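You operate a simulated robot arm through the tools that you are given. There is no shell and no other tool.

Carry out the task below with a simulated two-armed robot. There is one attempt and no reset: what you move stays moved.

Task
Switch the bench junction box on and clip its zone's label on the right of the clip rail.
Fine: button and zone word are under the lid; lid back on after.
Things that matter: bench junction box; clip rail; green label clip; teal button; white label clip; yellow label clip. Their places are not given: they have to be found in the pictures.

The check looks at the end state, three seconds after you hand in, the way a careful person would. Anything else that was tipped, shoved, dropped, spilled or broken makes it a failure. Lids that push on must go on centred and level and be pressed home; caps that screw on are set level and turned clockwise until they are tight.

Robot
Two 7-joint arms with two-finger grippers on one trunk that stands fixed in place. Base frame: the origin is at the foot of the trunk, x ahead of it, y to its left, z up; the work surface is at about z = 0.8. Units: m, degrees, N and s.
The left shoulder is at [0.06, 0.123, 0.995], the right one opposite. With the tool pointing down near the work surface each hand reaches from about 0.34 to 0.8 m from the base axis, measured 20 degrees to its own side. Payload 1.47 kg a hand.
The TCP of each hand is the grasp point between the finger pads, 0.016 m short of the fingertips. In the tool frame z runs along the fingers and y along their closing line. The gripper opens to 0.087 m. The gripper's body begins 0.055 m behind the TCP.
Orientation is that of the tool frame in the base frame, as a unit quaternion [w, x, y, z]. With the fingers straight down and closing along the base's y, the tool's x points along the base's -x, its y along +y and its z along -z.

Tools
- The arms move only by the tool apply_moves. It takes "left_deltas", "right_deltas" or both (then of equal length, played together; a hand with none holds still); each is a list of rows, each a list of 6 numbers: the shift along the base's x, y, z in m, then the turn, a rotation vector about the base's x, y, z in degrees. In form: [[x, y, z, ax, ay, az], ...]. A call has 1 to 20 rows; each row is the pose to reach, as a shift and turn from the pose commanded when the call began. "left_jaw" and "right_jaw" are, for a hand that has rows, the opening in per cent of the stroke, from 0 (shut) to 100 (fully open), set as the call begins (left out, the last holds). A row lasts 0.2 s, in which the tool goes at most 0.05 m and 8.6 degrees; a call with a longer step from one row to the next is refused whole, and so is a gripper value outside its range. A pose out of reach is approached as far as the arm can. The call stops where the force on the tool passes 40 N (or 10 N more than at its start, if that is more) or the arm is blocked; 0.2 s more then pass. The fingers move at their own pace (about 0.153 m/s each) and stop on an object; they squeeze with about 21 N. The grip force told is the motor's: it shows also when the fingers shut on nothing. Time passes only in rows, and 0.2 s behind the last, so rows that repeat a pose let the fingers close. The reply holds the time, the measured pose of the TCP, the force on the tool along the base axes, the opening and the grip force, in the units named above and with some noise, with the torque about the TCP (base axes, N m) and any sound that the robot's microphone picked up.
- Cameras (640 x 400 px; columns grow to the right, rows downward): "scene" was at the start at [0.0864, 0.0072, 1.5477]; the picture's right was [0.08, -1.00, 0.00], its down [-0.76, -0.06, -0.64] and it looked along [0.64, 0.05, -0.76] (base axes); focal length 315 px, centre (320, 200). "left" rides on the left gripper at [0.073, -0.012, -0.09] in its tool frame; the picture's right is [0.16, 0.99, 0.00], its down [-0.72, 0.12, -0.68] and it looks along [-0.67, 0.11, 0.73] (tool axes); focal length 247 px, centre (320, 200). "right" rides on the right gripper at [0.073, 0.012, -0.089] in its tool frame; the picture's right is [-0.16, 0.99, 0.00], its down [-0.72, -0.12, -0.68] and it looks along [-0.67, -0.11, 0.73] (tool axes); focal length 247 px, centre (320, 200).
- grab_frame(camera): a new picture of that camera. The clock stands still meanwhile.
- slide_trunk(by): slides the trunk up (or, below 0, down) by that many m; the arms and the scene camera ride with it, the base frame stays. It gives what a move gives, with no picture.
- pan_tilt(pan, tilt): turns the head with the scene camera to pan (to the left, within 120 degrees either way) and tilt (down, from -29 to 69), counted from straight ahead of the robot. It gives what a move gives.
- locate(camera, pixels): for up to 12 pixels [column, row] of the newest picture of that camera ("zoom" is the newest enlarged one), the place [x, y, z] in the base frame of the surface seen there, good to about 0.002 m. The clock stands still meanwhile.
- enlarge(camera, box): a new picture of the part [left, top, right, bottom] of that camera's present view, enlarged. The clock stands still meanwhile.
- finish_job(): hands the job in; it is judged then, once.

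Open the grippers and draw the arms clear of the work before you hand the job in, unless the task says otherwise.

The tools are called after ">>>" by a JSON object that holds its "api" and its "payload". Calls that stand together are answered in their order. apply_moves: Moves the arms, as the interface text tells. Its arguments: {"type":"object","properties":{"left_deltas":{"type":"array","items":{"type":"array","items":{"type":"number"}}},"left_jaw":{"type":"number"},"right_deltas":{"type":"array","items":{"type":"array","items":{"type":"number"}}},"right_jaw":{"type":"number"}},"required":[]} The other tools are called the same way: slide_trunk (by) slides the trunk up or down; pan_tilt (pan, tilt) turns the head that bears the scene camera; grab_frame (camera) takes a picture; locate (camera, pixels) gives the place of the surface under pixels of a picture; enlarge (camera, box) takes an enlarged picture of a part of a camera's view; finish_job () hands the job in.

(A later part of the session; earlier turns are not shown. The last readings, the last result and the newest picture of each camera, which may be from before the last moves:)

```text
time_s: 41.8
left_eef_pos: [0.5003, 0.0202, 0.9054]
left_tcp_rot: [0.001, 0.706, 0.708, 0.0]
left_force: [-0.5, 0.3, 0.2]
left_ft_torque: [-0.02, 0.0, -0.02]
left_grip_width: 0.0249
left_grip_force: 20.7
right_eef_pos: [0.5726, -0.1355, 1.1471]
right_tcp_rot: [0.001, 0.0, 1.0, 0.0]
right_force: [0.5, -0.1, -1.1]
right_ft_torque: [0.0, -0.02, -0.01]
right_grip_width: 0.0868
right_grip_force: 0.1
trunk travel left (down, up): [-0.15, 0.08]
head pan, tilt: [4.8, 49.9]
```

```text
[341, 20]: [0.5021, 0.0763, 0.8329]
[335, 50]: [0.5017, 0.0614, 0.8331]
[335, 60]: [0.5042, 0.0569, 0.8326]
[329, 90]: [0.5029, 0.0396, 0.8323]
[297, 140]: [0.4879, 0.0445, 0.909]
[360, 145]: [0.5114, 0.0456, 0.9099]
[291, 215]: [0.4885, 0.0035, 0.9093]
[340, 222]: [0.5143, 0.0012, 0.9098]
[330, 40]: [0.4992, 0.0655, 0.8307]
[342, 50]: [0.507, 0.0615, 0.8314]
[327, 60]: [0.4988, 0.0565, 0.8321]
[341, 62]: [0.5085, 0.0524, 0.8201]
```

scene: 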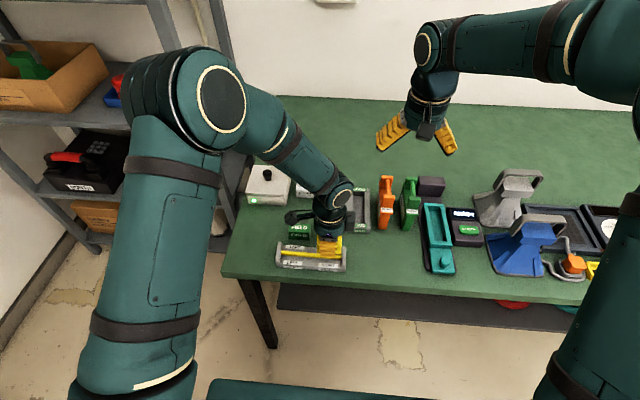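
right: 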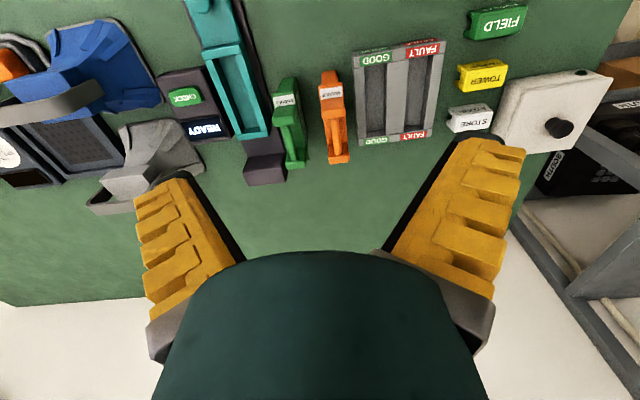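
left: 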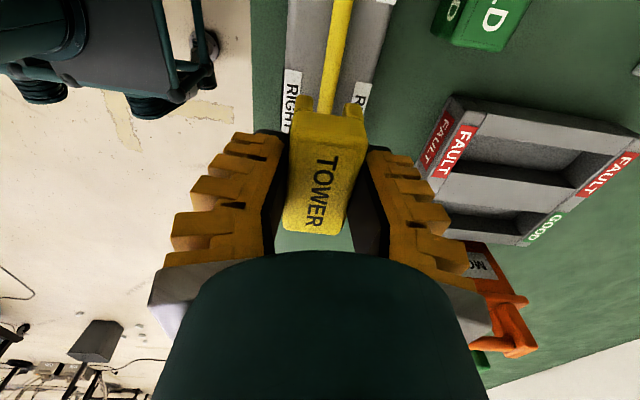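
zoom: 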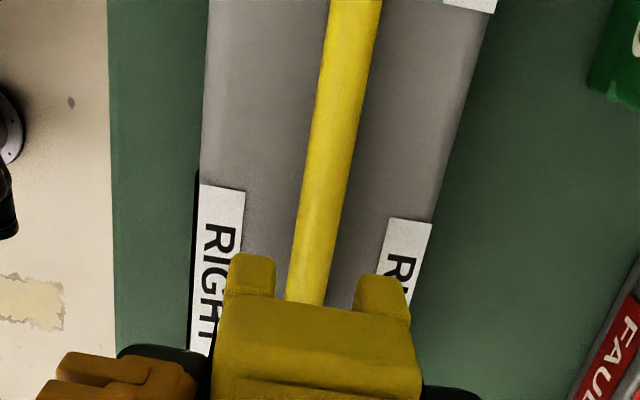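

The bar's axis is about 2 mm ahead of the clip's groove, so I correct x by +0.0022 and y by +0.002, and lower until just above the bar.

>>> {"api": "apply_moves", "payload": {"left_deltas": [[0.0022, 0.002, -0.008, 0, 0, 0], [0.0022, 0.002, -0.018, 0, 0, 0], [0.0022, 0.002, -0.027, 0, 0, 0], [0.0022, 0.002, -0.032, 0, 0, 0], [0.0022, 0.002, -0.032, 0, 0, 0]]}}

>>> {"api": "enlarge", "payload": {"camera": "left", "box": [260, 0, 400, 150]}}

>>> {"api": "enlarge", "payload": {"camera": "scene", "box": [285, 220, 355, 280]}}

```text
time_s: 43.0
left_eef_pos: [0.5036, 0.0214, 0.8728]
left_tcp_rot: [0.001, 0.707, 0.707, -0.001]
left_force: [0.5, -0.7, -0.4]
left_ft_torque: [-0.01, 0.03, -0.01]
left_grip_width: 0.0247
left_grip_force: 21.8
right_eef_pos: [0.5727, -0.135, 1.1464]
right_tcp_rot: [0.0, 0.0, 1.0, 0.0]
right_force: [-0.9, 0.4, 0.0]
right_ft_torque: [-0.03, -0.03, -0.01]
right_grip_width: 0.0871
right_grip_force: 0.1
trunk travel left (down, up): [-0.15, 0.08]
head pan, tilt: [4.8, 49.9]
```

```text
2.67 times, centred on (330, 75) of left
```

zoom: 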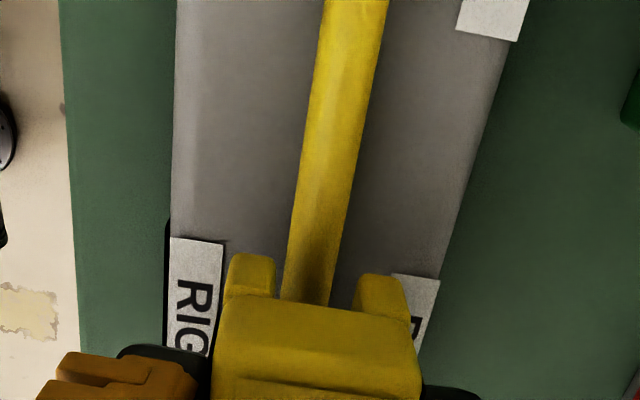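

```text
6.67 times, centred on (320, 250) of scene
```

zoom: 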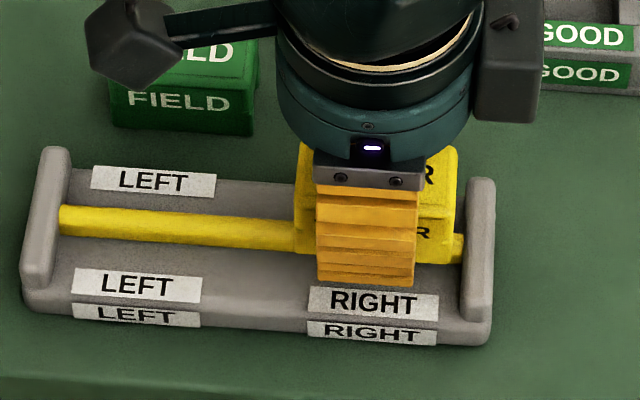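

The bar now lines up with the clip's groove. I press down in small steps and listen for the snap.

>>> {"api": "apply_moves", "payload": {"left_deltas": [[0, 0, -0.004, 0, 0, 0], [0, 0, -0.007, 0, 0, 0], [0, 0, -0.009, 0, 0, 0], [0, 0, -0.011, 0, 0, 0]]}}

>>> {"api": "enlarge", "payload": {"camera": "left", "box": [260, 0, 400, 150]}}

```text
time_s: 44.0
left_eef_pos: [0.502, 0.0222, 0.8603]
left_tcp_rot: [0.0, 0.707, 0.707, 0.0]
left_force: [0.3, 0.1, 0.1]
left_ft_torque: [0.0, -0.03, 0.0]
left_grip_width: 0.0249
left_grip_force: 21.3
right_eef_pos: [0.5725, -0.135, 1.1466]
right_tcp_rot: [0.0, 0.0, 1.0, 0.0]
right_force: [1.0, 0.5, -1.0]
right_ft_torque: [-0.01, 0.02, -0.03]
right_grip_width: 0.0867
right_grip_force: 0.0
trunk travel left (down, up): [-0.15, 0.08]
head pan, tilt: [4.8, 49.9]
```

```text
2.67 times, centred on (330, 75) of left
```

zoom: 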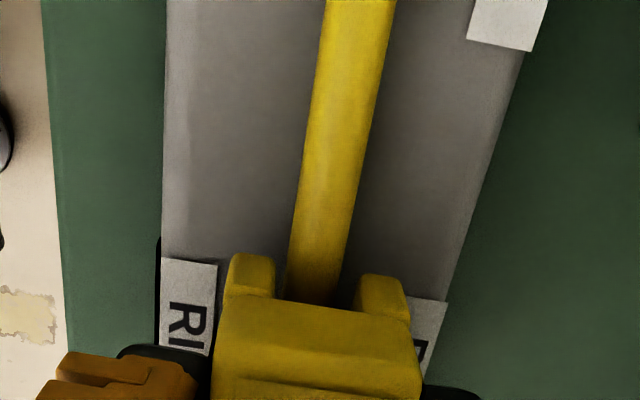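

The clip straddles the bar without resistance so far. I continue down in 1–2 mm steps.

>>> {"api": "apply_moves", "payload": {"left_deltas": [[0, 0, -0.002, 0, 0, 0], [0, 0, -0.0035, 0, 0, 0], [0, 0, -0.005, 0, 0, 0]]}}

>>> {"api": "enlarge", "payload": {"camera": "left", "box": [260, 0, 400, 150]}}

>>> {"api": "enlarge", "payload": {"camera": "scene", "box": [285, 220, 355, 280]}}

```text
time_s: 44.8
left_eef_pos: [0.5032, 0.0224, 0.8561]
left_tcp_rot: [0.0, 0.707, 0.707, 0.0]
left_force: [-1.0, 1.0, 0.7]
left_ft_torque: [-0.01, 0.0, 0.01]
left_grip_width: 0.0252
left_grip_force: 20.8
right_eef_pos: [0.5723, -0.1354, 1.1472]
right_tcp_rot: [-0.001, 0.0, 1.0, -0.001]
right_force: [-0.2, 0.4, 0.1]
right_ft_torque: [-0.02, 0.0, -0.01]
right_grip_width: 0.0869
right_grip_force: 0.0
trunk travel left (down, up): [-0.15, 0.08]
head pan, tilt: [4.8, 49.9]
```

```text
2.67 times, centred on (330, 75) of left
```

zoom: 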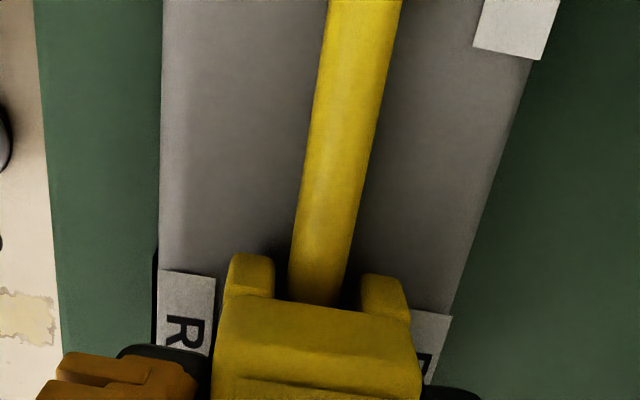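

```text
6.67 times, centred on (320, 250) of scene
```

zoom: 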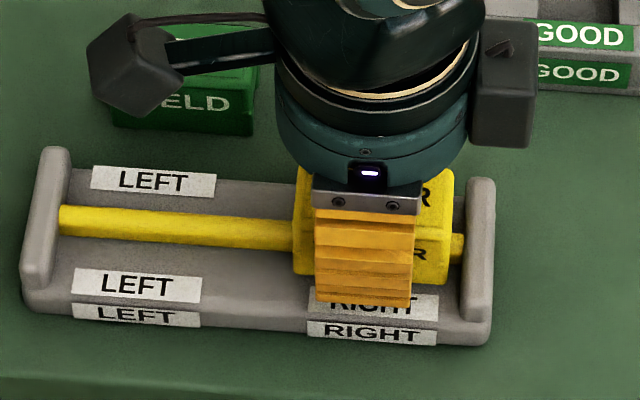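

Still no force; clip bottom is at about 0.823 and the base at 0.821. I go on down slowly.

>>> {"api": "apply_moves", "payload": {"left_deltas": [[0, 0, -0.001, 0, 0, 0], [0, 0, -0.002, 0, 0, 0], [0, 0, -0.003, 0, 0, 0]]}}

```text
time_s: 45.6
left_eef_pos: [0.5027, 0.022, 0.8538]
left_tcp_rot: [0.0, 0.706, 0.708, 0.001]
left_force: [-0.3, -0.8, -0.6]
left_ft_torque: [0.02, 0.03, 0.01]
left_grip_width: 0.0249
left_grip_force: 21.0
right_eef_pos: [0.5723, -0.134, 1.1467]
right_tcp_rot: [-0.001, 0.0, 1.0, 0.0]
right_force: [0.5, -0.6, 0.5]
right_ft_torque: [-0.03, -0.01, -0.02]
right_grip_width: 0.0871
right_grip_force: 0.0
trunk travel left (down, up): [-0.15, 0.08]
head pan, tilt: [4.8, 49.9]
```

>>> {"api": "apply_moves", "payload": {"left_deltas": [[0, 0, -0.001, 0, 0, 0], [0, 0, -0.002, 0, 0, 0], [0, 0, -0.003, 0, 0, 0]]}}

>>> {"api": "grab_frame", "payload": {"camera": "left"}}

>>> {"api": "enlarge", "payload": {"camera": "scene", "box": [285, 220, 355, 280]}}

```text
time_s: 46.4
left_eef_pos: [0.5034, 0.023, 0.8516]
left_tcp_rot: [0.001, 0.707, 0.708, 0.0]
left_force: [-0.4, 2.1, 13.8]
left_ft_torque: [0.02, 0.0, 0.03]
left_grip_width: 0.0303
left_grip_force: 21.2
right_eef_pos: [0.5713, -0.1351, 1.1467]
right_tcp_rot: [0.0, 0.0, 1.0, 0.0]
right_force: [0.5, -0.3, 0.4]
right_ft_torque: [0.01, 0.01, 0.01]
right_grip_width: 0.087
right_grip_force: 0.1
trunk travel left (down, up): [-0.15, 0.08]
head pan, tilt: [4.8, 49.9]
```

```text
taken
```

left: 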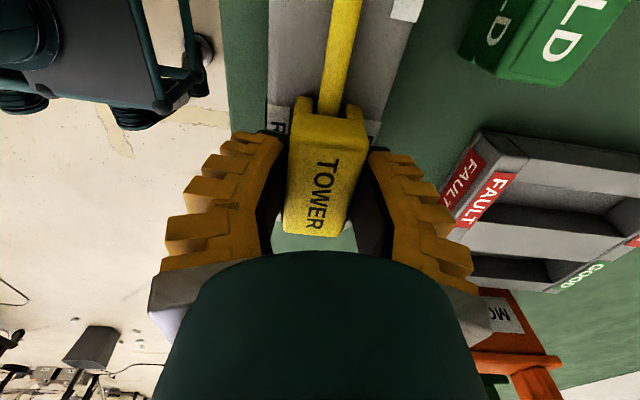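

```text
6.67 times, centred on (320, 250) of scene
```

zoom: 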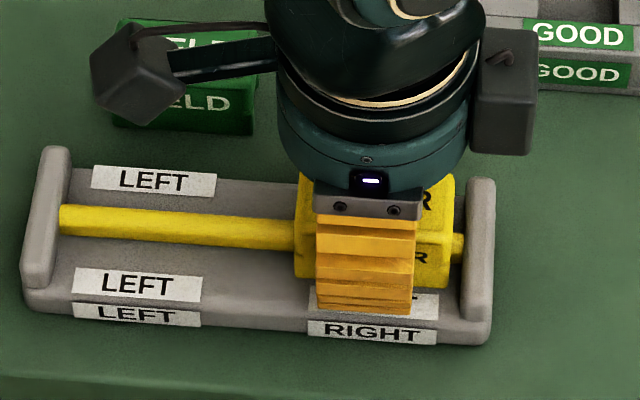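

Resistance of 14 N appeared and the fingers slid a bit on the clip; no snap yet. I measure the clip's top height now.

>>> {"api": "locate", "payload": {"camera": "left", "pixels": [[325, 180], [297, 140], [358, 143], [292, 220], [340, 226], [333, 70]]}}

>>> {"api": "enlarge", "payload": {"camera": "left", "box": [240, 60, 400, 250]}}

```text
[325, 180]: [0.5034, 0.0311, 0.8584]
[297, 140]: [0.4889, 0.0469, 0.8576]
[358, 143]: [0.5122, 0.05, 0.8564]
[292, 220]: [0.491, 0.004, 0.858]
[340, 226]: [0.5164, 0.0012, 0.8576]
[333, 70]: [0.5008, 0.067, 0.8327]
```

```text
2.11 times, centred on (320, 155) of left
```

zoom: 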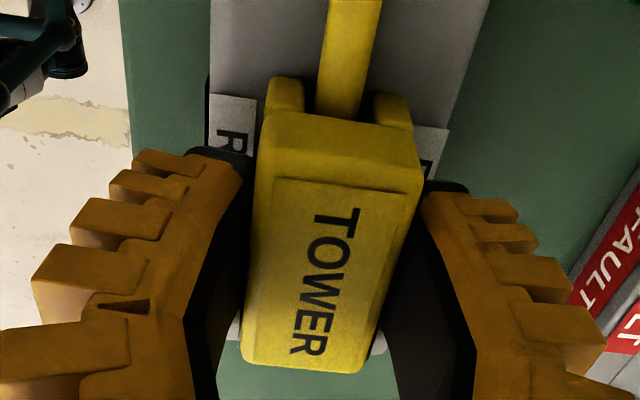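

The clip's top is at z 0.858, so it is down about the base level but no snap was heard. I press slightly harder while still gripping.

>>> {"api": "apply_moves", "payload": {"left_deltas": [[0, 0, -0.001, 0, 0, 0], [0, 0, -0.002, 0, 0, 0], [0, 0, -0.003, 0, 0, 0]]}}

>>> {"api": "grab_frame", "payload": {"camera": "left"}}

>>> {"api": "locate", "payload": {"camera": "left", "pixels": [[325, 180], [297, 140], [358, 143], [292, 220], [340, 226]]}}

```text
time_s: 47.2
left_eef_pos: [0.504, 0.0215, 0.8472]
left_tcp_rot: [0.001, 0.706, 0.708, 0.0]
left_force: [3.2, 0.2, 20.0]
left_ft_torque: [0.01, -0.04, -0.01]
left_grip_width: 0.0339
left_grip_force: 20.8
right_eef_pos: [0.5701, -0.1354, 1.1471]
right_tcp_rot: [0.001, 0.0, 1.0, 0.0]
right_force: [0.2, -1.1, -0.5]
right_ft_torque: [0.02, 0.01, -0.02]
right_grip_width: 0.0869
right_grip_force: 0.0
trunk travel left (down, up): [-0.15, 0.08]
head pan, tilt: [4.8, 49.9]
```

```text
taken
```

left: 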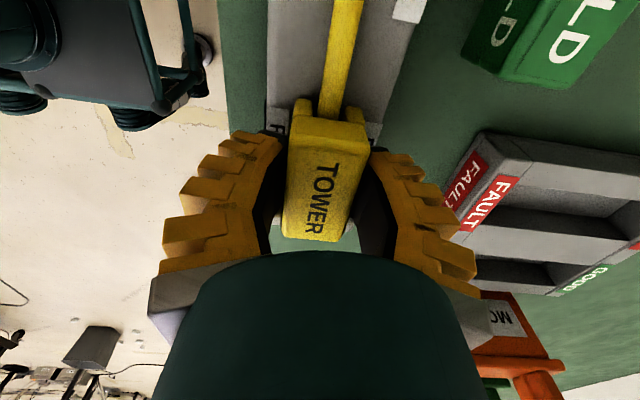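

```text
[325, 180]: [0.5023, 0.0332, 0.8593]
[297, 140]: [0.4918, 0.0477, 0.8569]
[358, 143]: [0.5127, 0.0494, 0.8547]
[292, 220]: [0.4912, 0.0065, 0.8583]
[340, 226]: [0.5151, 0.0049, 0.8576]
```

The clip's top stays at 0.858 while the fingers slide down, so it bears on something. I open the jaw slightly, rise, and then inspect and press from the top.

>>> {"api": "apply_moves", "payload": {"left_deltas": [[0, 0, 0.002, 0, 0, 0], [0, 0, 0.002, 0, 0, 0], [0, 0, 0.002, 0, 0, 0], [0, 0, 0.02, 0, 0, 0], [0, 0, 0.05, 0, 0, 0], [0, 0, 0.08, 0, 0, 0], [0, 0, 0.08, 0, 0, 0]], "left_jaw": 55}}

>>> {"api": "grab_frame", "payload": {"camera": "left"}}

>>> {"api": "enlarge", "payload": {"camera": "left", "box": [260, 60, 400, 220]}}

>>> {"api": "enlarge", "payload": {"camera": "scene", "box": [285, 220, 355, 280]}}

```text
time_s: 48.8
left_eef_pos: [0.5035, 0.0238, 0.9274]
left_tcp_rot: [-0.001, 0.707, 0.707, -0.001]
left_force: [-0.3, 0.1, -0.5]
left_ft_torque: [-0.02, 0.02, -0.04]
left_grip_width: 0.053
left_grip_force: 4.0
right_eef_pos: [0.5724, -0.1349, 1.1472]
right_tcp_rot: [0.0, 0.0, 1.0, 0.0]
right_force: [-0.1, -0.9, -0.3]
right_ft_torque: [0.01, -0.01, 0.02]
right_grip_width: 0.0871
right_grip_force: 0.1
trunk travel left (down, up): [-0.15, 0.08]
head pan, tilt: [4.8, 49.9]
```

```text
taken
```

left: 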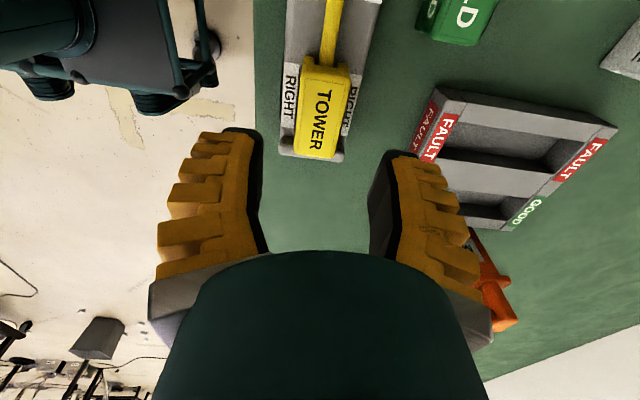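

```text
2.50 times, centred on (330, 140) of left
```

zoom: 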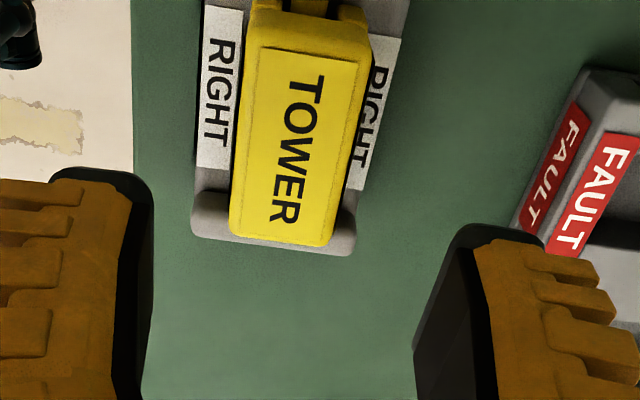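

```text
6.67 times, centred on (320, 250) of scene
```

zoom: 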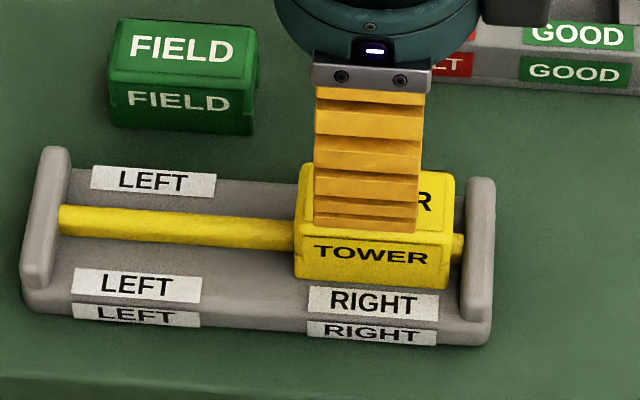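

The clip stays upright over the bar. I measure its heights (front face bottom, top) and the base to judge whether it is fully home.

>>> {"api": "locate", "payload": {"camera": "zoom", "pixels": [[305, 205], [445, 218], [300, 235], [445, 245], [300, 270], [370, 280], [440, 285], [370, 288], [310, 292], [375, 302]]}}

>>> {"api": "locate", "payload": {"camera": "left", "pixels": [[325, 110], [308, 80], [350, 85], [300, 145], [330, 155], [290, 115], [333, 30], [308, 65], [345, 65]]}}

```text
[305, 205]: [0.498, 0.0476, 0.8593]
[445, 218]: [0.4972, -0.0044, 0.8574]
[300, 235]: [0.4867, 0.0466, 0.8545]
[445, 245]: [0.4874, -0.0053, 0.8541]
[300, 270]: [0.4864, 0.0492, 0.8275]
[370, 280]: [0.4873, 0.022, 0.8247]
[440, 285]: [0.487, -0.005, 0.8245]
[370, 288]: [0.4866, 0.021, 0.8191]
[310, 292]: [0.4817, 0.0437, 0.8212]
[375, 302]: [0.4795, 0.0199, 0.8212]
```

```text
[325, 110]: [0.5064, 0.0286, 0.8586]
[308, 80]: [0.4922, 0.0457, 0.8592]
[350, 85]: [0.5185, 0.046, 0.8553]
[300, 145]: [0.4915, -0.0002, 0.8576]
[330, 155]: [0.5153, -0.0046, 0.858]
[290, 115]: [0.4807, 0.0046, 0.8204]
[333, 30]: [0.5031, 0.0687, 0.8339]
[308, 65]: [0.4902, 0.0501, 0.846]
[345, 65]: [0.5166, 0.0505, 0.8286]
```

The clip bottom (≈0.821) meets the base and it is level. To make sure it is pressed home, I close the fingers and press straight down on its top.

>>> {"api": "apply_moves", "payload": {"left_deltas": [[0, -0.001, 0, 0, 0, 0], [0, -0.001, -0.02, 0, 0, 0], [0, -0.001, -0.04, 0, 0, 0], [0, -0.001, -0.048, 0, 0, 0], [0, -0.001, -0.048, 0, 0, 0]], "left_jaw": 0}}

>>> {"api": "apply_moves", "payload": {"left_deltas": [[0, 0, -0.002, 0, 0, 0], [0, 0, -0.004, 0, 0, 0], [0, 0, -0.006, 0, 0, 0], [0, 0, -0.008, 0, 0, 0], [0, 0, -0.01, 0, 0, 0]]}}

>>> {"api": "enlarge", "payload": {"camera": "scene", "box": [285, 220, 355, 280]}}

```text
time_s: 50.0
left_eef_pos: [0.5032, 0.022, 0.8804]
left_tcp_rot: [0.0, 0.707, 0.708, 0.0]
left_force: [-1.1, -0.3, 0.0]
left_ft_torque: [0.01, -0.01, 0.01]
left_grip_width: 0.0
left_grip_force: 21.2
right_eef_pos: [0.5711, -0.1352, 1.147]
right_tcp_rot: [0.0, -0.001, 1.0, 0.0]
right_force: [0.3, 1.5, 0.6]
right_ft_torque: [0.02, -0.03, 0.01]
right_grip_width: 0.0871
right_grip_force: 0.1
trunk travel left (down, up): [-0.15, 0.08]
head pan, tilt: [4.8, 49.9]
```

```text
time_s: 51.2
left_eef_pos: [0.5028, 0.0211, 0.8707]
left_tcp_rot: [0.002, 0.706, 0.708, 0.0]
left_force: [-0.3, 3.0, 20.6]
left_ft_torque: [0.05, 0.01, -0.02]
left_grip_width: 0.0059
left_grip_force: 20.5
right_eef_pos: [0.5708, -0.1358, 1.1478]
right_tcp_rot: [0.001, 0.0, 1.0, 0.0]
right_force: [0.2, 0.5, 0.3]
right_ft_torque: [-0.01, 0.04, 0.01]
right_grip_width: 0.0872
right_grip_force: 0.1
trunk travel left (down, up): [-0.15, 0.08]
head pan, tilt: [4.8, 49.9]
```

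```text
6.67 times, centred on (320, 250) of scene
```

zoom: 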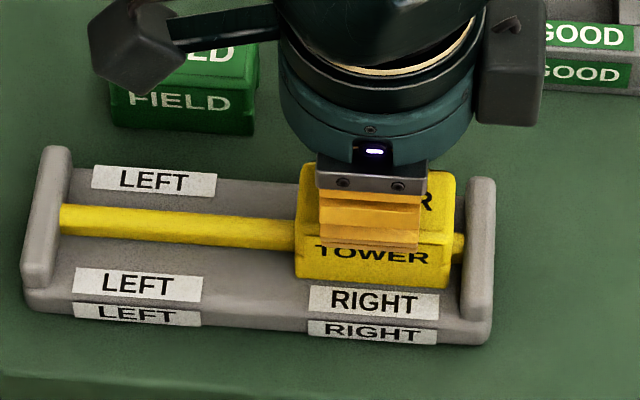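

At 20 N no click, fingers spreading a little. I press a bit harder, within the force limit.

>>> {"api": "apply_moves", "payload": {"left_deltas": [[0, 0, -0.002, 0, 0, 0], [0, 0, -0.004, 0, 0, 0], [0, 0, -0.006, 0, 0, 0], [0, 0, -0.007, 0, 0, 0]]}}

>>> {"api": "enlarge", "payload": {"camera": "scene", "box": [285, 220, 355, 280]}}

```text
time_s: 51.7
left_eef_pos: [0.5046, 0.0218, 0.869]
left_tcp_rot: [0.003, 0.707, 0.708, 0.002]
left_force: [-6.1, 5.1, 22.3]
left_ft_torque: [0.08, 0.13, 0.02]
left_grip_width: 0.0057
left_grip_force: 21.4
right_eef_pos: [0.5717, -0.1347, 1.1481]
right_tcp_rot: [0.001, 0.0, 1.0, 0.0]
right_force: [-0.6, 0.1, 0.0]
right_ft_torque: [0.01, 0.0, 0.03]
right_grip_width: 0.0869
right_grip_force: 0.1
trunk travel left (down, up): [-0.15, 0.08]
head pan, tilt: [4.8, 49.9]
stopped in row 2 (left hand): the force on the tool passed its limit at 43 N (the readings are from after the stop); the commanded pose is now the measured one
```

```text
6.67 times, centred on (320, 250) of scene
```

zoom: 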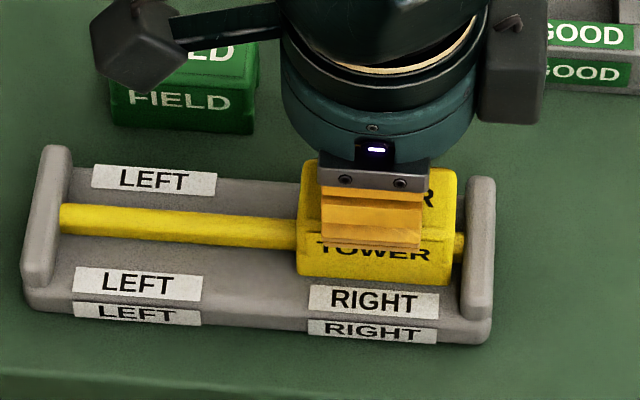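

It took 43 N with no further travel, so the clip is down as far as it goes. I rise straight up and inspect.

>>> {"api": "apply_moves", "payload": {"left_deltas": [[0, 0, 0.005, 0, 0, 0], [0, 0, 0.03, 0, 0, 0], [0, 0, 0.07, 0, 0, 0], [0, 0.03, 0.1, 0, 0, 0], [0, 0.06, 0.12, 0, 0, 0], [0, 0.09, 0.13, 0, 0, 0], [0, 0.09, 0.13, 0, 0, 0]]}}

>>> {"api": "grab_frame", "payload": {"camera": "left"}}

>>> {"api": "enlarge", "payload": {"camera": "scene", "box": [285, 220, 355, 280]}}

>>> {"api": "enlarge", "payload": {"camera": "left", "box": [220, 90, 420, 250]}}

```text
time_s: 53.3
left_eef_pos: [0.5047, 0.1108, 0.9977]
left_tcp_rot: [0.002, 0.707, 0.707, 0.001]
left_force: [0.3, -0.4, -0.4]
left_ft_torque: [-0.03, 0.03, -0.01]
left_grip_width: 0.0
left_grip_force: 21.2
right_eef_pos: [0.5725, -0.1359, 1.146]
right_tcp_rot: [-0.001, 0.0, 1.0, 0.0]
right_force: [-0.5, 0.7, 0.7]
right_ft_torque: [-0.01, -0.01, 0.01]
right_grip_width: 0.0871
right_grip_force: 0.1
trunk travel left (down, up): [-0.15, 0.08]
head pan, tilt: [4.8, 49.9]
```

```text
taken
```

left: 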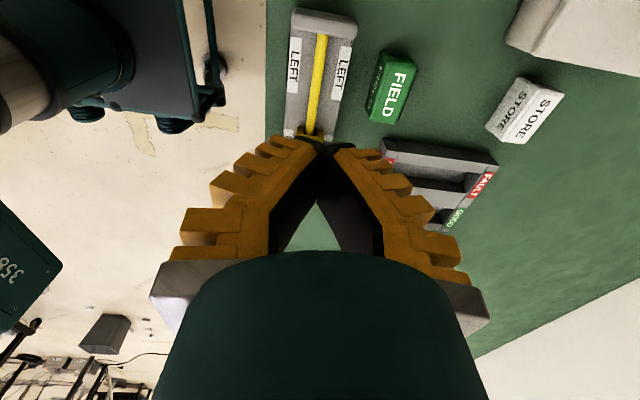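

```text
6.67 times, centred on (320, 250) of scene
```

zoom: 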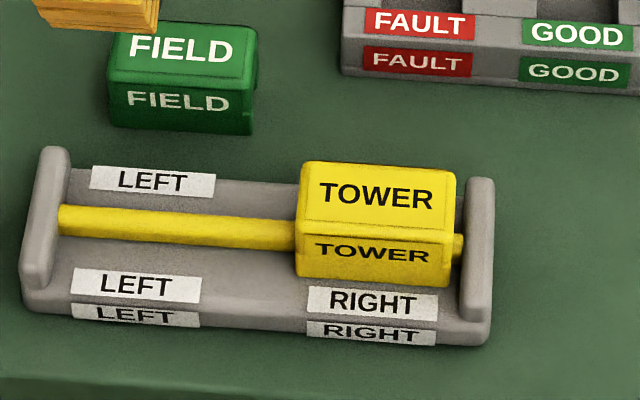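

```text
2.50 times, centred on (320, 170) of left
```

zoom: 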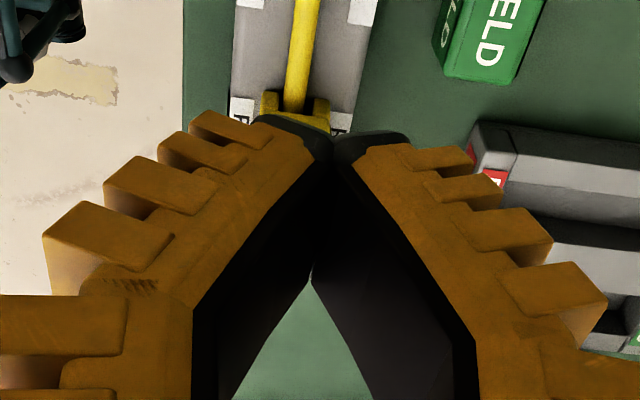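

The clip sits level on the bar at the RIGHT end. I measure its final place and the green clip's and white clip's places.

>>> {"api": "locate", "payload": {"camera": "zoom", "pixels": [[310, 170], [448, 178], [306, 215], [444, 228], [375, 195], [370, 278], [180, 50], [118, 38], [250, 45], [180, 75], [112, 120], [250, 130]]}}

>>> {"api": "enlarge", "payload": {"camera": "scene", "box": [235, 155, 325, 211]}}

>>> {"api": "locate", "payload": {"camera": "zoom", "pixels": [[442, 212], [568, 220], [500, 232], [500, 285], [438, 260], [435, 310]]}}

```text
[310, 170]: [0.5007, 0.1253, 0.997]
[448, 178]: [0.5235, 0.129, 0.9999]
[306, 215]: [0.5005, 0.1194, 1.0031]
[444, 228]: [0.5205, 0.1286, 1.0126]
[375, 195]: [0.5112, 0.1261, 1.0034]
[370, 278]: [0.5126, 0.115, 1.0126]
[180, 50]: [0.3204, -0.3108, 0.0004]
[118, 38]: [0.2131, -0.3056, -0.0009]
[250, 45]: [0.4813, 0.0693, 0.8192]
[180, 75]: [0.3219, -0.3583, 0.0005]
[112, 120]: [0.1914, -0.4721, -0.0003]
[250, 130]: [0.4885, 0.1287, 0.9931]
```

```text
7.11 times, centred on (280, 183) of scene
```

zoom: 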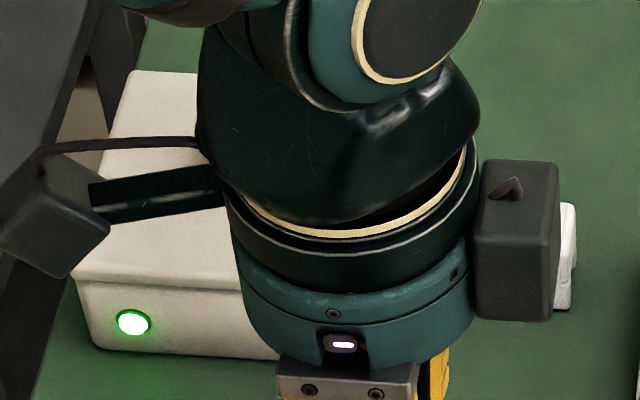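

```text
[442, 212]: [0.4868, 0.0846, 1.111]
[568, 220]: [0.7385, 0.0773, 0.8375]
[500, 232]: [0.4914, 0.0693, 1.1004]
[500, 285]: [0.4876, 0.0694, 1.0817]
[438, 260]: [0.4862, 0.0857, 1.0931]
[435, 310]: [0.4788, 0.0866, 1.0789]
```

The hand hides the clips. I move it aside to the left to see the whole group from the scene camera.

>>> {"api": "apply_moves", "payload": {"left_deltas": [[-0.03, 0.03, 0.02, 0, 0, 0], [-0.05, 0.065, 0.04, 0, 0, 0], [-0.05, 0.105, 0.06, 0, 0, 0], [-0.05, 0.145, 0.08, 0, 0, 0], [-0.05, 0.185, 0.1, 0, 0, 0], [-0.05, 0.225, 0.12, 0, 0, 0], [-0.05, 0.225, 0.12, 0, 0, 0]]}}

>>> {"api": "enlarge", "payload": {"camera": "scene", "box": [230, 150, 390, 280]}}

>>> {"api": "locate", "payload": {"camera": "zoom", "pixels": [[307, 115], [304, 138], [290, 235], [262, 226], [320, 228], [288, 257], [372, 305], [345, 297], [404, 301], [340, 311], [404, 318], [370, 335]]}}

```text
time_s: 54.9
left_eef_pos: [0.454, 0.3364, 1.118]
left_tcp_rot: [0.002, 0.706, 0.708, 0.001]
left_force: [-0.1, 0.2, -0.6]
left_ft_torque: [-0.01, 0.0, -0.01]
left_grip_width: 0.0
left_grip_force: 20.6
right_eef_pos: [0.5723, -0.1363, 1.147]
right_tcp_rot: [-0.001, 0.0, 1.0, 0.0]
right_force: [0.7, -0.4, -0.2]
right_ft_torque: [0.01, -0.01, -0.01]
right_grip_width: 0.0867
right_grip_force: 0.2
trunk travel left (down, up): [-0.15, 0.08]
head pan, tilt: [4.8, 49.9]
```

```text
3.08 times, centred on (310, 215) of scene
```

zoom: 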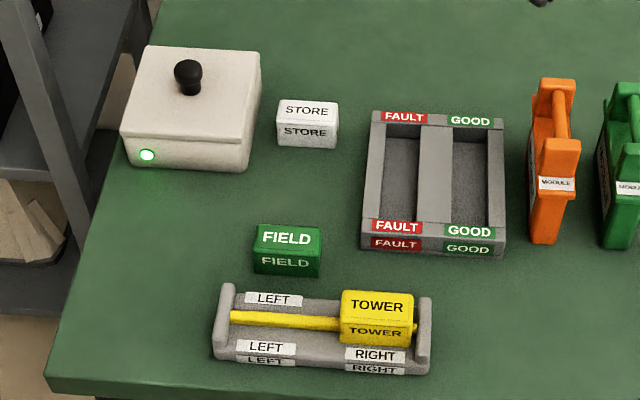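

```text
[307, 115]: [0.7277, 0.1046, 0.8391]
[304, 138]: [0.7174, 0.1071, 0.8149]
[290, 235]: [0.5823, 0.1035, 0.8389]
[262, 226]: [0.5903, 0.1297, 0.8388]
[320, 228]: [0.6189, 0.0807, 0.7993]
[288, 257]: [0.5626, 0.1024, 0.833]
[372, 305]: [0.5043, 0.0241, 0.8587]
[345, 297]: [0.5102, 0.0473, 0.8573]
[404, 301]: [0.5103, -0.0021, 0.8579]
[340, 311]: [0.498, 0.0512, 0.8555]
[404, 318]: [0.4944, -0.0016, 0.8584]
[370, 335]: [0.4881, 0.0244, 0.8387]
```

Comparing with the first picture, STORE moved about 6–7 mm away and FIELD about 7–8 mm toward the robot, nudged by the finger backs; I'll put both back. First I return to the earlier overview pose above the clips to measure them.

>>> {"api": "apply_moves", "payload": {"left_deltas": [[0.025, -0.035, -0.01, 0, 0.3, 0], [0.05, -0.07, -0.025, 0, 0.3, 0], [0.075, -0.105, -0.04, 0, 0.3, 0], [0.095, -0.14, -0.055, 0, 0.3, 0], [0.11, -0.175, -0.07, 0, 0.3, 0], [0.125, -0.21, -0.09, 0, 0.3, 0], [0.137, -0.232, -0.1046, 0, 0.3, 0], [0.137, -0.232, -0.1046, 0, 0.3, 0]], "left_jaw": 100}}

>>> {"api": "grab_frame", "payload": {"camera": "left"}}

>>> {"api": "enlarge", "payload": {"camera": "left", "box": [340, 20, 430, 130]}}

```text
time_s: 56.7
left_eef_pos: [0.5921, 0.1038, 1.0139]
left_tcp_rot: [0.002, 0.707, 0.708, 0.0]
left_force: [-0.4, 0.5, 0.2]
left_ft_torque: [0.0, 0.01, 0.0]
left_grip_width: 0.0869
left_grip_force: 0.0
right_eef_pos: [0.571, -0.1364, 1.1472]
right_tcp_rot: [0.001, 0.001, 1.0, 0.0]
right_force: [0.1, -0.7, -0.3]
right_ft_torque: [-0.01, 0.02, 0.02]
right_grip_width: 0.0871
right_grip_force: 0.1
trunk travel left (down, up): [-0.15, 0.08]
head pan, tilt: [4.8, 49.9]
```

```text
taken
```

left: 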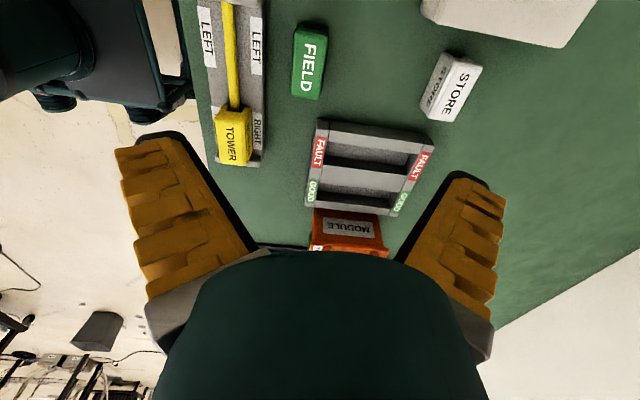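

```text
3.64 times, centred on (385, 75) of left
```

zoom: 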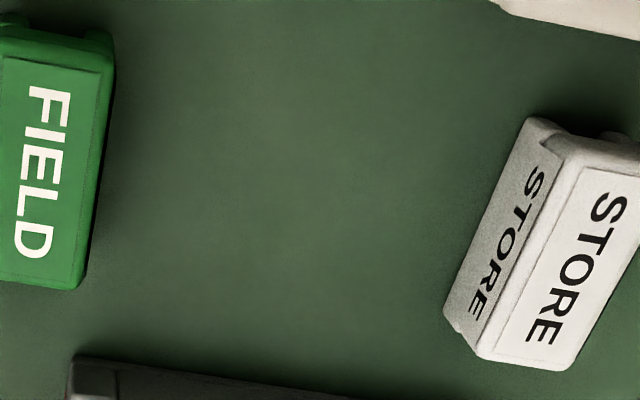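

I enlarge the green and white clips separately and locate their top corners.

>>> {"api": "enlarge", "payload": {"camera": "left", "box": [270, 15, 350, 110]}}

>>> {"api": "locate", "payload": {"camera": "left", "pixels": [[299, 34], [325, 39], [317, 96], [294, 92], [296, 62], [322, 66], [308, 66]]}}

>>> {"api": "locate", "payload": {"camera": "left", "pixels": [[453, 61], [478, 68], [454, 118], [431, 115], [442, 88], [468, 95], [455, 90], [445, 52]]}}

>>> {"api": "enlarge", "payload": {"camera": "left", "box": [410, 40, 490, 135]}}

```text
4.21 times, centred on (310, 62) of left
```

zoom: 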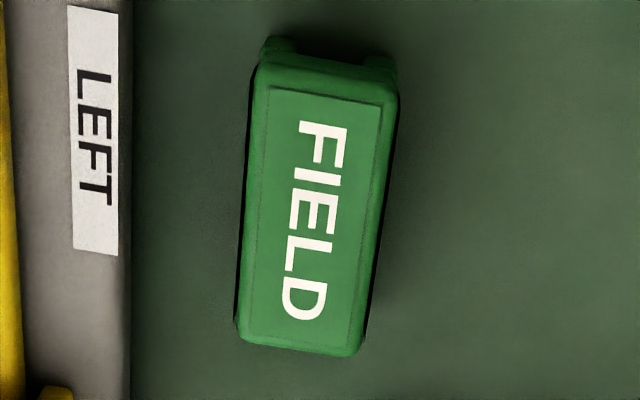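

```text
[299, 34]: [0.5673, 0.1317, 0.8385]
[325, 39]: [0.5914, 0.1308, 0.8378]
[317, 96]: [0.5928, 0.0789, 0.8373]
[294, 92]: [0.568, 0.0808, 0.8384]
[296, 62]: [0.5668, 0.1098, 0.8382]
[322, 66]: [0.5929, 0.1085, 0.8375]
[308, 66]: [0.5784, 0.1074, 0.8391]
```

```text
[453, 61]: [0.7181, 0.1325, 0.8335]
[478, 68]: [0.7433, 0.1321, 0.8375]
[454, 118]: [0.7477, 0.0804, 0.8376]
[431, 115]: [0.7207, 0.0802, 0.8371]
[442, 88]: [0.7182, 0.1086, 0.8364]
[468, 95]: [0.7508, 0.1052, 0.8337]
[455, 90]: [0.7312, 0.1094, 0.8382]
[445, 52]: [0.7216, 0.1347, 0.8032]
```

```text
4.21 times, centred on (450, 88) of left
```

zoom: 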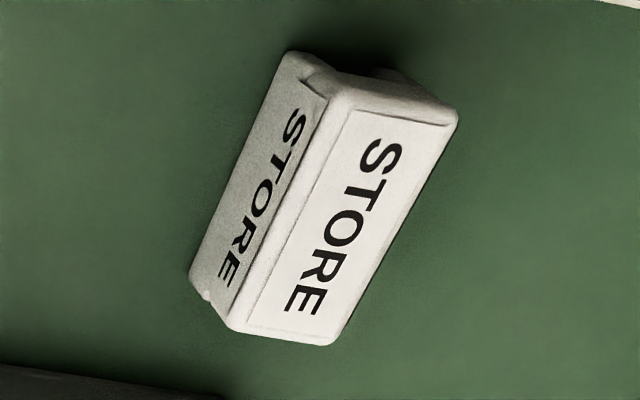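

The green clip's centre is (0.580, 0.1055), original about 0.587–0.588; the white's is (0.7325, 0.106), original about 0.727. I hover over the green clip with the jaw half open to pick and replace it.

>>> {"api": "apply_moves", "payload": {"left_deltas": [[-0.0117, 0.0012, -0.03, 0, 0, 0], [-0.0117, 0.0012, -0.07, 0, 0, 0], [-0.0117, 0.0012, -0.11, 0, 0, 0], [-0.0117, 0.0012, -0.135, 0, 0, 0], [-0.0117, 0.0012, -0.135, 0, 0, 0]], "left_jaw": 50}}

>>> {"api": "grab_frame", "payload": {"camera": "left"}}

>>> {"api": "enlarge", "payload": {"camera": "scene", "box": [265, 190, 355, 280]}}

```text
time_s: 57.9
left_eef_pos: [0.5792, 0.1051, 0.8792]
left_tcp_rot: [0.0, 0.707, 0.707, -0.001]
left_force: [0.8, -0.2, 0.1]
left_ft_torque: [-0.03, -0.02, -0.05]
left_grip_width: 0.0491
left_grip_force: 3.9
right_eef_pos: [0.5726, -0.1351, 1.1472]
right_tcp_rot: [0.0, 0.0, 1.0, 0.0]
right_force: [-0.3, 0.5, -0.1]
right_ft_torque: [-0.04, 0.0, 0.01]
right_grip_width: 0.0871
right_grip_force: 0.0
trunk travel left (down, up): [-0.15, 0.08]
head pan, tilt: [4.8, 49.9]
```

```text
taken
```

left: 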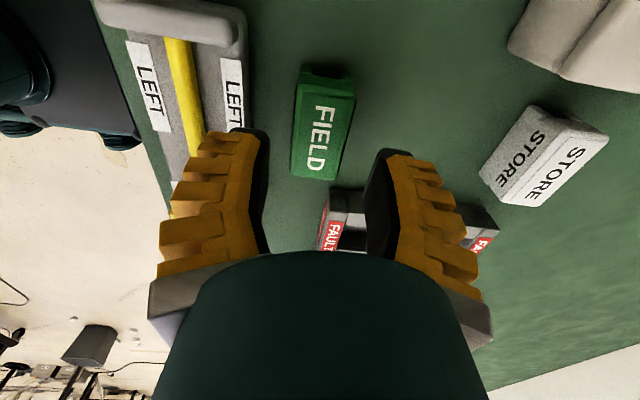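

```text
4.44 times, centred on (310, 235) of scene
```

zoom: 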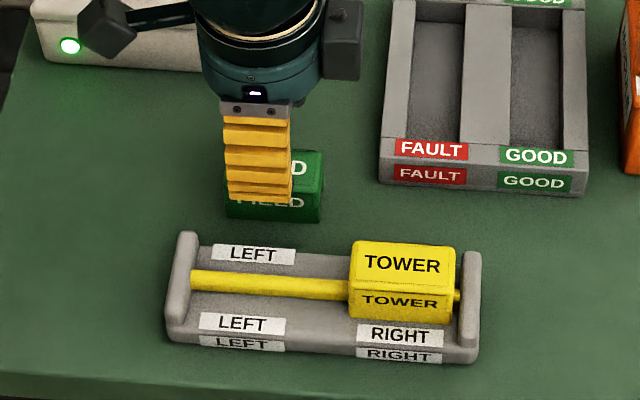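

The fingers are centred over the green clip. I lower to 0.841 (tips just above the rail base level) and then close.

>>> {"api": "apply_moves", "payload": {"left_deltas": [[0, 0, -0.015, 0, 0, 0], [0, 0, -0.03, 0, 0, 0], [0, 0, -0.038, 0, 0, 0], [0, 0, -0.038, 0, 0, 0]]}}

>>> {"api": "apply_moves", "payload": {"left_deltas": [[0, 0, 0, 0, 0, 0], [0, 0, 0, 0, 0, 0], [0, 0, 0, 0, 0, 0]], "left_jaw": 0}}

>>> {"api": "enlarge", "payload": {"camera": "scene", "box": [265, 190, 355, 280]}}

>>> {"api": "grab_frame", "payload": {"camera": "left"}}

```text
time_s: 58.9
left_eef_pos: [0.5802, 0.1039, 0.8407]
left_tcp_rot: [0.0, 0.706, 0.708, -0.002]
left_force: [0.3, 0.4, -0.5]
left_ft_torque: [-0.01, 0.01, -0.01]
left_grip_width: 0.0493
left_grip_force: 4.1
right_eef_pos: [0.5723, -0.1343, 1.1459]
right_tcp_rot: [0.0, 0.0, 1.0, 0.0]
right_force: [-0.8, 0.8, 0.2]
right_ft_torque: [0.01, 0.02, 0.03]
right_grip_width: 0.087
right_grip_force: 0.0
trunk travel left (down, up): [-0.15, 0.08]
head pan, tilt: [4.8, 49.9]
```

```text
time_s: 59.7
left_eef_pos: [0.5802, 0.1047, 0.8412]
left_tcp_rot: [0.001, 0.706, 0.708, 0.0]
left_force: [-0.1, 1.2, 6.4]
left_ft_torque: [0.03, -0.01, 0.02]
left_grip_width: 0.027
left_grip_force: 20.9
right_eef_pos: [0.5727, -0.1353, 1.1469]
right_tcp_rot: [0.0, -0.001, 1.0, 0.0]
right_force: [-0.8, 0.2, -0.4]
right_ft_torque: [0.01, 0.01, 0.0]
right_grip_width: 0.0868
right_grip_force: 0.1
trunk travel left (down, up): [-0.15, 0.08]
head pan, tilt: [4.8, 49.9]
```

```text
4.44 times, centred on (310, 235) of scene
```

zoom: 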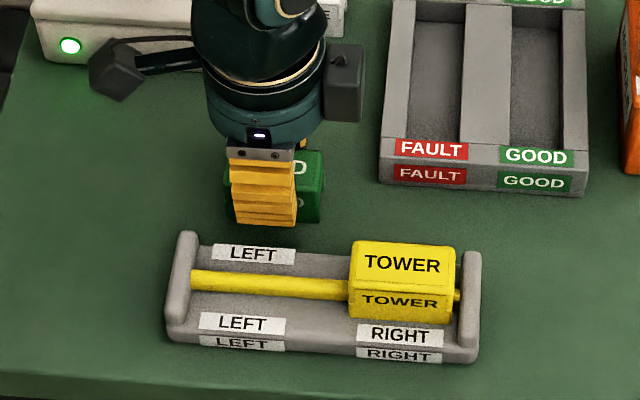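

```text
taken
```

left: 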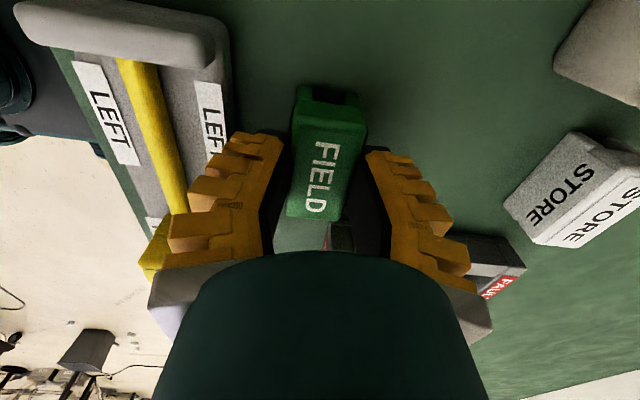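

The green clip is gripped. I lift it 6 mm, shift it +0.008 m in x, and set it down again.

>>> {"api": "apply_moves", "payload": {"left_deltas": [[0, 0, 0.003, 0, 0, 0], [0, 0, 0.006, 0, 0, 0], [0.004, 0, 0.006, 0, 0, 0], [0.008, 0, 0.006, 0, 0, 0], [0.008, 0, 0.006, 0, 0, 0]]}}

>>> {"api": "enlarge", "payload": {"camera": "scene", "box": [265, 190, 355, 280]}}

```text
time_s: 60.9
left_eef_pos: [0.5874, 0.1052, 0.8459]
left_tcp_rot: [-0.001, 0.706, 0.708, -0.002]
left_force: [-0.5, -0.2, -0.6]
left_ft_torque: [-0.01, 0.02, -0.01]
left_grip_width: 0.0257
left_grip_force: 21.0
right_eef_pos: [0.5733, -0.1354, 1.1474]
right_tcp_rot: [-0.001, -0.001, 1.0, 0.0]
right_force: [-0.2, -0.2, 0.3]
right_ft_torque: [-0.04, 0.0, -0.04]
right_grip_width: 0.0871
right_grip_force: 0.0
trunk travel left (down, up): [-0.15, 0.08]
head pan, tilt: [4.8, 49.9]
```

```text
4.44 times, centred on (310, 235) of scene
```

zoom: 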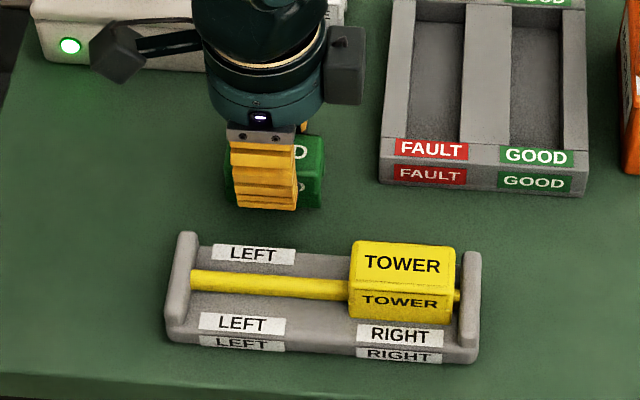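

The clip is lifted and shifted. I lower it back to the table.

>>> {"api": "apply_moves", "payload": {"left_deltas": [[0, 0, -0.003, 0, 0, 0], [0, 0, -0.005, 0, 0, 0], [0, 0, -0.006, 0, 0, 0]]}}

```text
time_s: 61.7
left_eef_pos: [0.588, 0.1056, 0.8411]
left_tcp_rot: [0.0, 0.706, 0.708, -0.001]
left_force: [-1.5, -0.1, 4.5]
left_ft_torque: [-0.04, 0.03, 0.04]
left_grip_width: 0.0262
left_grip_force: 21.4
right_eef_pos: [0.5718, -0.1358, 1.146]
right_tcp_rot: [0.0, 0.0, 1.0, 0.0]
right_force: [0.2, -0.8, -0.1]
right_ft_torque: [0.02, 0.01, 0.01]
right_grip_width: 0.0871
right_grip_force: 0.1
trunk travel left (down, up): [-0.15, 0.08]
head pan, tilt: [4.8, 49.9]
```

It touches the table (4.5 N). I open the jaw to half and rise.

>>> {"api": "apply_moves", "payload": {"left_deltas": [[0, 0, 0, 0, 0, 0], [0, 0, 0, 0, 0, 0], [0, 0, 0, 0, 0, 0], [0, 0, 0.02, 0, 0, 0], [0, 0, 0.06, 0, 0, 0], [0, 0, 0.1, 0, 0, 0], [-0.02, 0.03, 0.13, 0, 0, 0], [-0.04, 0.07, 0.15, 0, 0, 0], [-0.06, 0.11, 0.17, 0, 0, 0], [-0.08, 0.15, 0.19, 0, 0, 0], [-0.1, 0.19, 0.21, 0, 0, 0], [-0.1, 0.22, 0.23, 0, 0, 0], [-0.1, 0.22, 0.23, 0, 0, 0]], "left_jaw": 50}}

>>> {"api": "enlarge", "payload": {"camera": "scene", "box": [230, 150, 390, 280]}}

>>> {"api": "locate", "payload": {"camera": "zoom", "pixels": [[307, 115], [304, 138], [290, 230], [262, 220], [320, 222], [290, 250]]}}

```text
time_s: 64.5
left_eef_pos: [0.4881, 0.3251, 1.0706]
left_tcp_rot: [0.0, 0.708, 0.707, -0.001]
left_force: [-0.3, 0.9, -0.3]
left_ft_torque: [0.0, 0.01, 0.0]
left_grip_width: 0.049
left_grip_force: 4.3
right_eef_pos: [0.5714, -0.1355, 1.1475]
right_tcp_rot: [0.0, -0.001, 1.0, 0.0]
right_force: [-0.3, -0.1, -0.2]
right_ft_torque: [-0.01, 0.0, -0.05]
right_grip_width: 0.0867
right_grip_force: 0.2
trunk travel left (down, up): [-0.15, 0.08]
head pan, tilt: [4.8, 49.9]
```

```text
3.08 times, centred on (310, 215) of scene
```

zoom: 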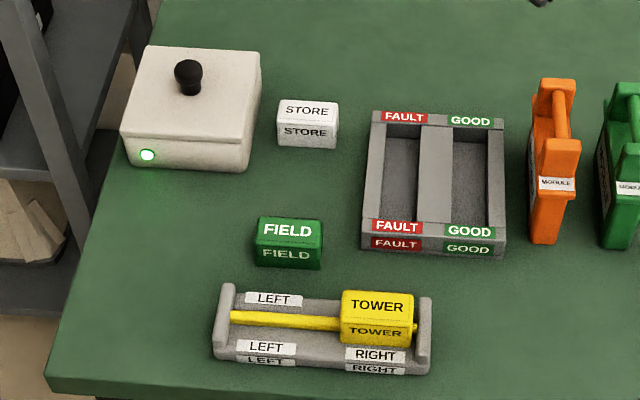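

```text
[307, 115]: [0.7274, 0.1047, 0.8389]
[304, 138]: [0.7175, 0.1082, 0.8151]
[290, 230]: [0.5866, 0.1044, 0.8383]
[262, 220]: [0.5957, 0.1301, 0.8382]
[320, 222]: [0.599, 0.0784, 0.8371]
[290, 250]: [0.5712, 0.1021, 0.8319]
```

The green clip is back exactly at its original place. Now I go over the white clip (0.7325, 0.106), at height first, then down to a hover.

>>> {"api": "apply_moves", "payload": {"left_deltas": [[0.03, -0.027, 0, 0, 0, 0], [0.06, -0.054, 0, 0, 0, 0], [0.09, -0.081, 0, 0, 0, 0], [0.12, -0.108, 0, 0, 0, 0], [0.15, -0.135, 0, 0, 0, 0], [0.18, -0.162, 0, 0, 0, 0], [0.21, -0.189, 0, 0, 0, 0], [0.2445, -0.2187, 0, 0, 0, 0], [0.2445, -0.2187, -0.04, 0, 0, 0], [0.2445, -0.2187, -0.08, 0, 0, 0], [0.2445, -0.2187, -0.12, 0, 0, 0], [0.2445, -0.2187, -0.16, 0, 0, 0], [0.2445, -0.2187, -0.18, 0, 0, 0], [0.2445, -0.2187, -0.18, 0, 0, 0]]}}

>>> {"api": "grab_frame", "payload": {"camera": "left"}}

>>> {"api": "enlarge", "payload": {"camera": "scene", "box": [235, 140, 345, 220]}}

```text
time_s: 67.5
left_eef_pos: [0.731, 0.1073, 0.8906]
left_tcp_rot: [0.0, 0.706, 0.708, -0.002]
left_force: [0.0, 0.5, 0.0]
left_ft_torque: [-0.02, 0.01, 0.01]
left_grip_width: 0.0492
left_grip_force: 4.3
right_eef_pos: [0.572, -0.1357, 1.147]
right_tcp_rot: [0.0, 0.0, 1.0, 0.0]
right_force: [-1.3, -0.3, 0.2]
right_ft_torque: [0.01, 0.02, -0.03]
right_grip_width: 0.087
right_grip_force: 0.0
trunk travel left (down, up): [-0.15, 0.08]
head pan, tilt: [4.8, 49.9]
```

```text
taken
```

left: 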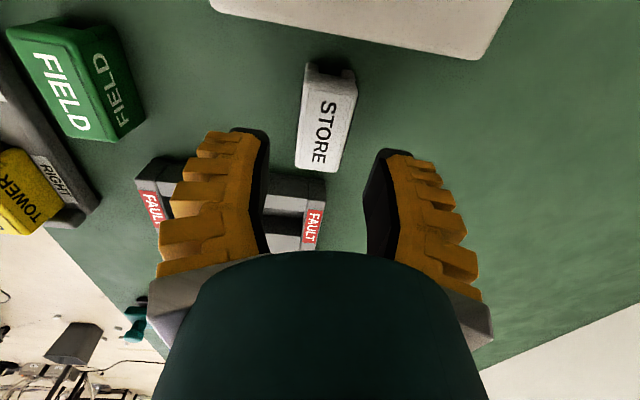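

```text
5.00 times, centred on (290, 180) of scene
```

zoom: 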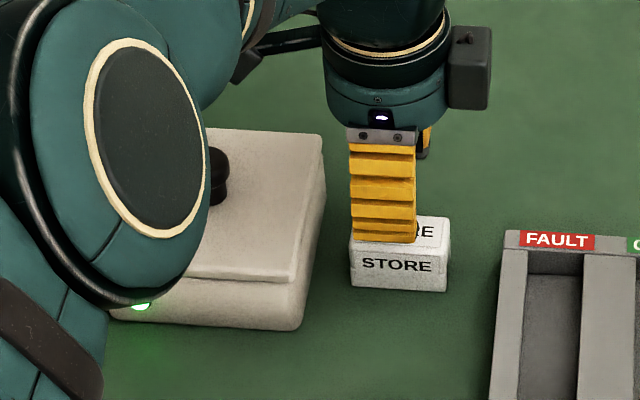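

The white clip is centred between the fingers. Before lowering I check how high the arm joint and hand camera are above the box knob.

>>> {"api": "locate", "payload": {"camera": "zoom", "pixels": [[150, 170], [100, 280], [195, 240], [215, 150], [245, 60], [240, 75], [130, 295], [220, 170], [30, 330], [205, 100]]}}

>>> {"api": "locate", "payload": {"camera": "left", "pixels": [[305, 85], [350, 90], [300, 158], [335, 165], [325, 125]]}}

```text
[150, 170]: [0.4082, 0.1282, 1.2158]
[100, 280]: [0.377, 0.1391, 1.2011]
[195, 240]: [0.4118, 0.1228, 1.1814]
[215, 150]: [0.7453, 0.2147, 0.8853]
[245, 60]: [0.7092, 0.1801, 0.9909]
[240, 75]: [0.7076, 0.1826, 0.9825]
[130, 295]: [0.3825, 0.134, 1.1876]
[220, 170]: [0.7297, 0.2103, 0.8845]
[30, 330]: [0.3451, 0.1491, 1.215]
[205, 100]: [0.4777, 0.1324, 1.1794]
```

```text
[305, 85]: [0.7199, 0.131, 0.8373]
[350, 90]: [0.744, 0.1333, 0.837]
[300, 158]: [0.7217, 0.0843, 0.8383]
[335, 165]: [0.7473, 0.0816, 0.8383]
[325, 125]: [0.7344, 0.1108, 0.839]
```

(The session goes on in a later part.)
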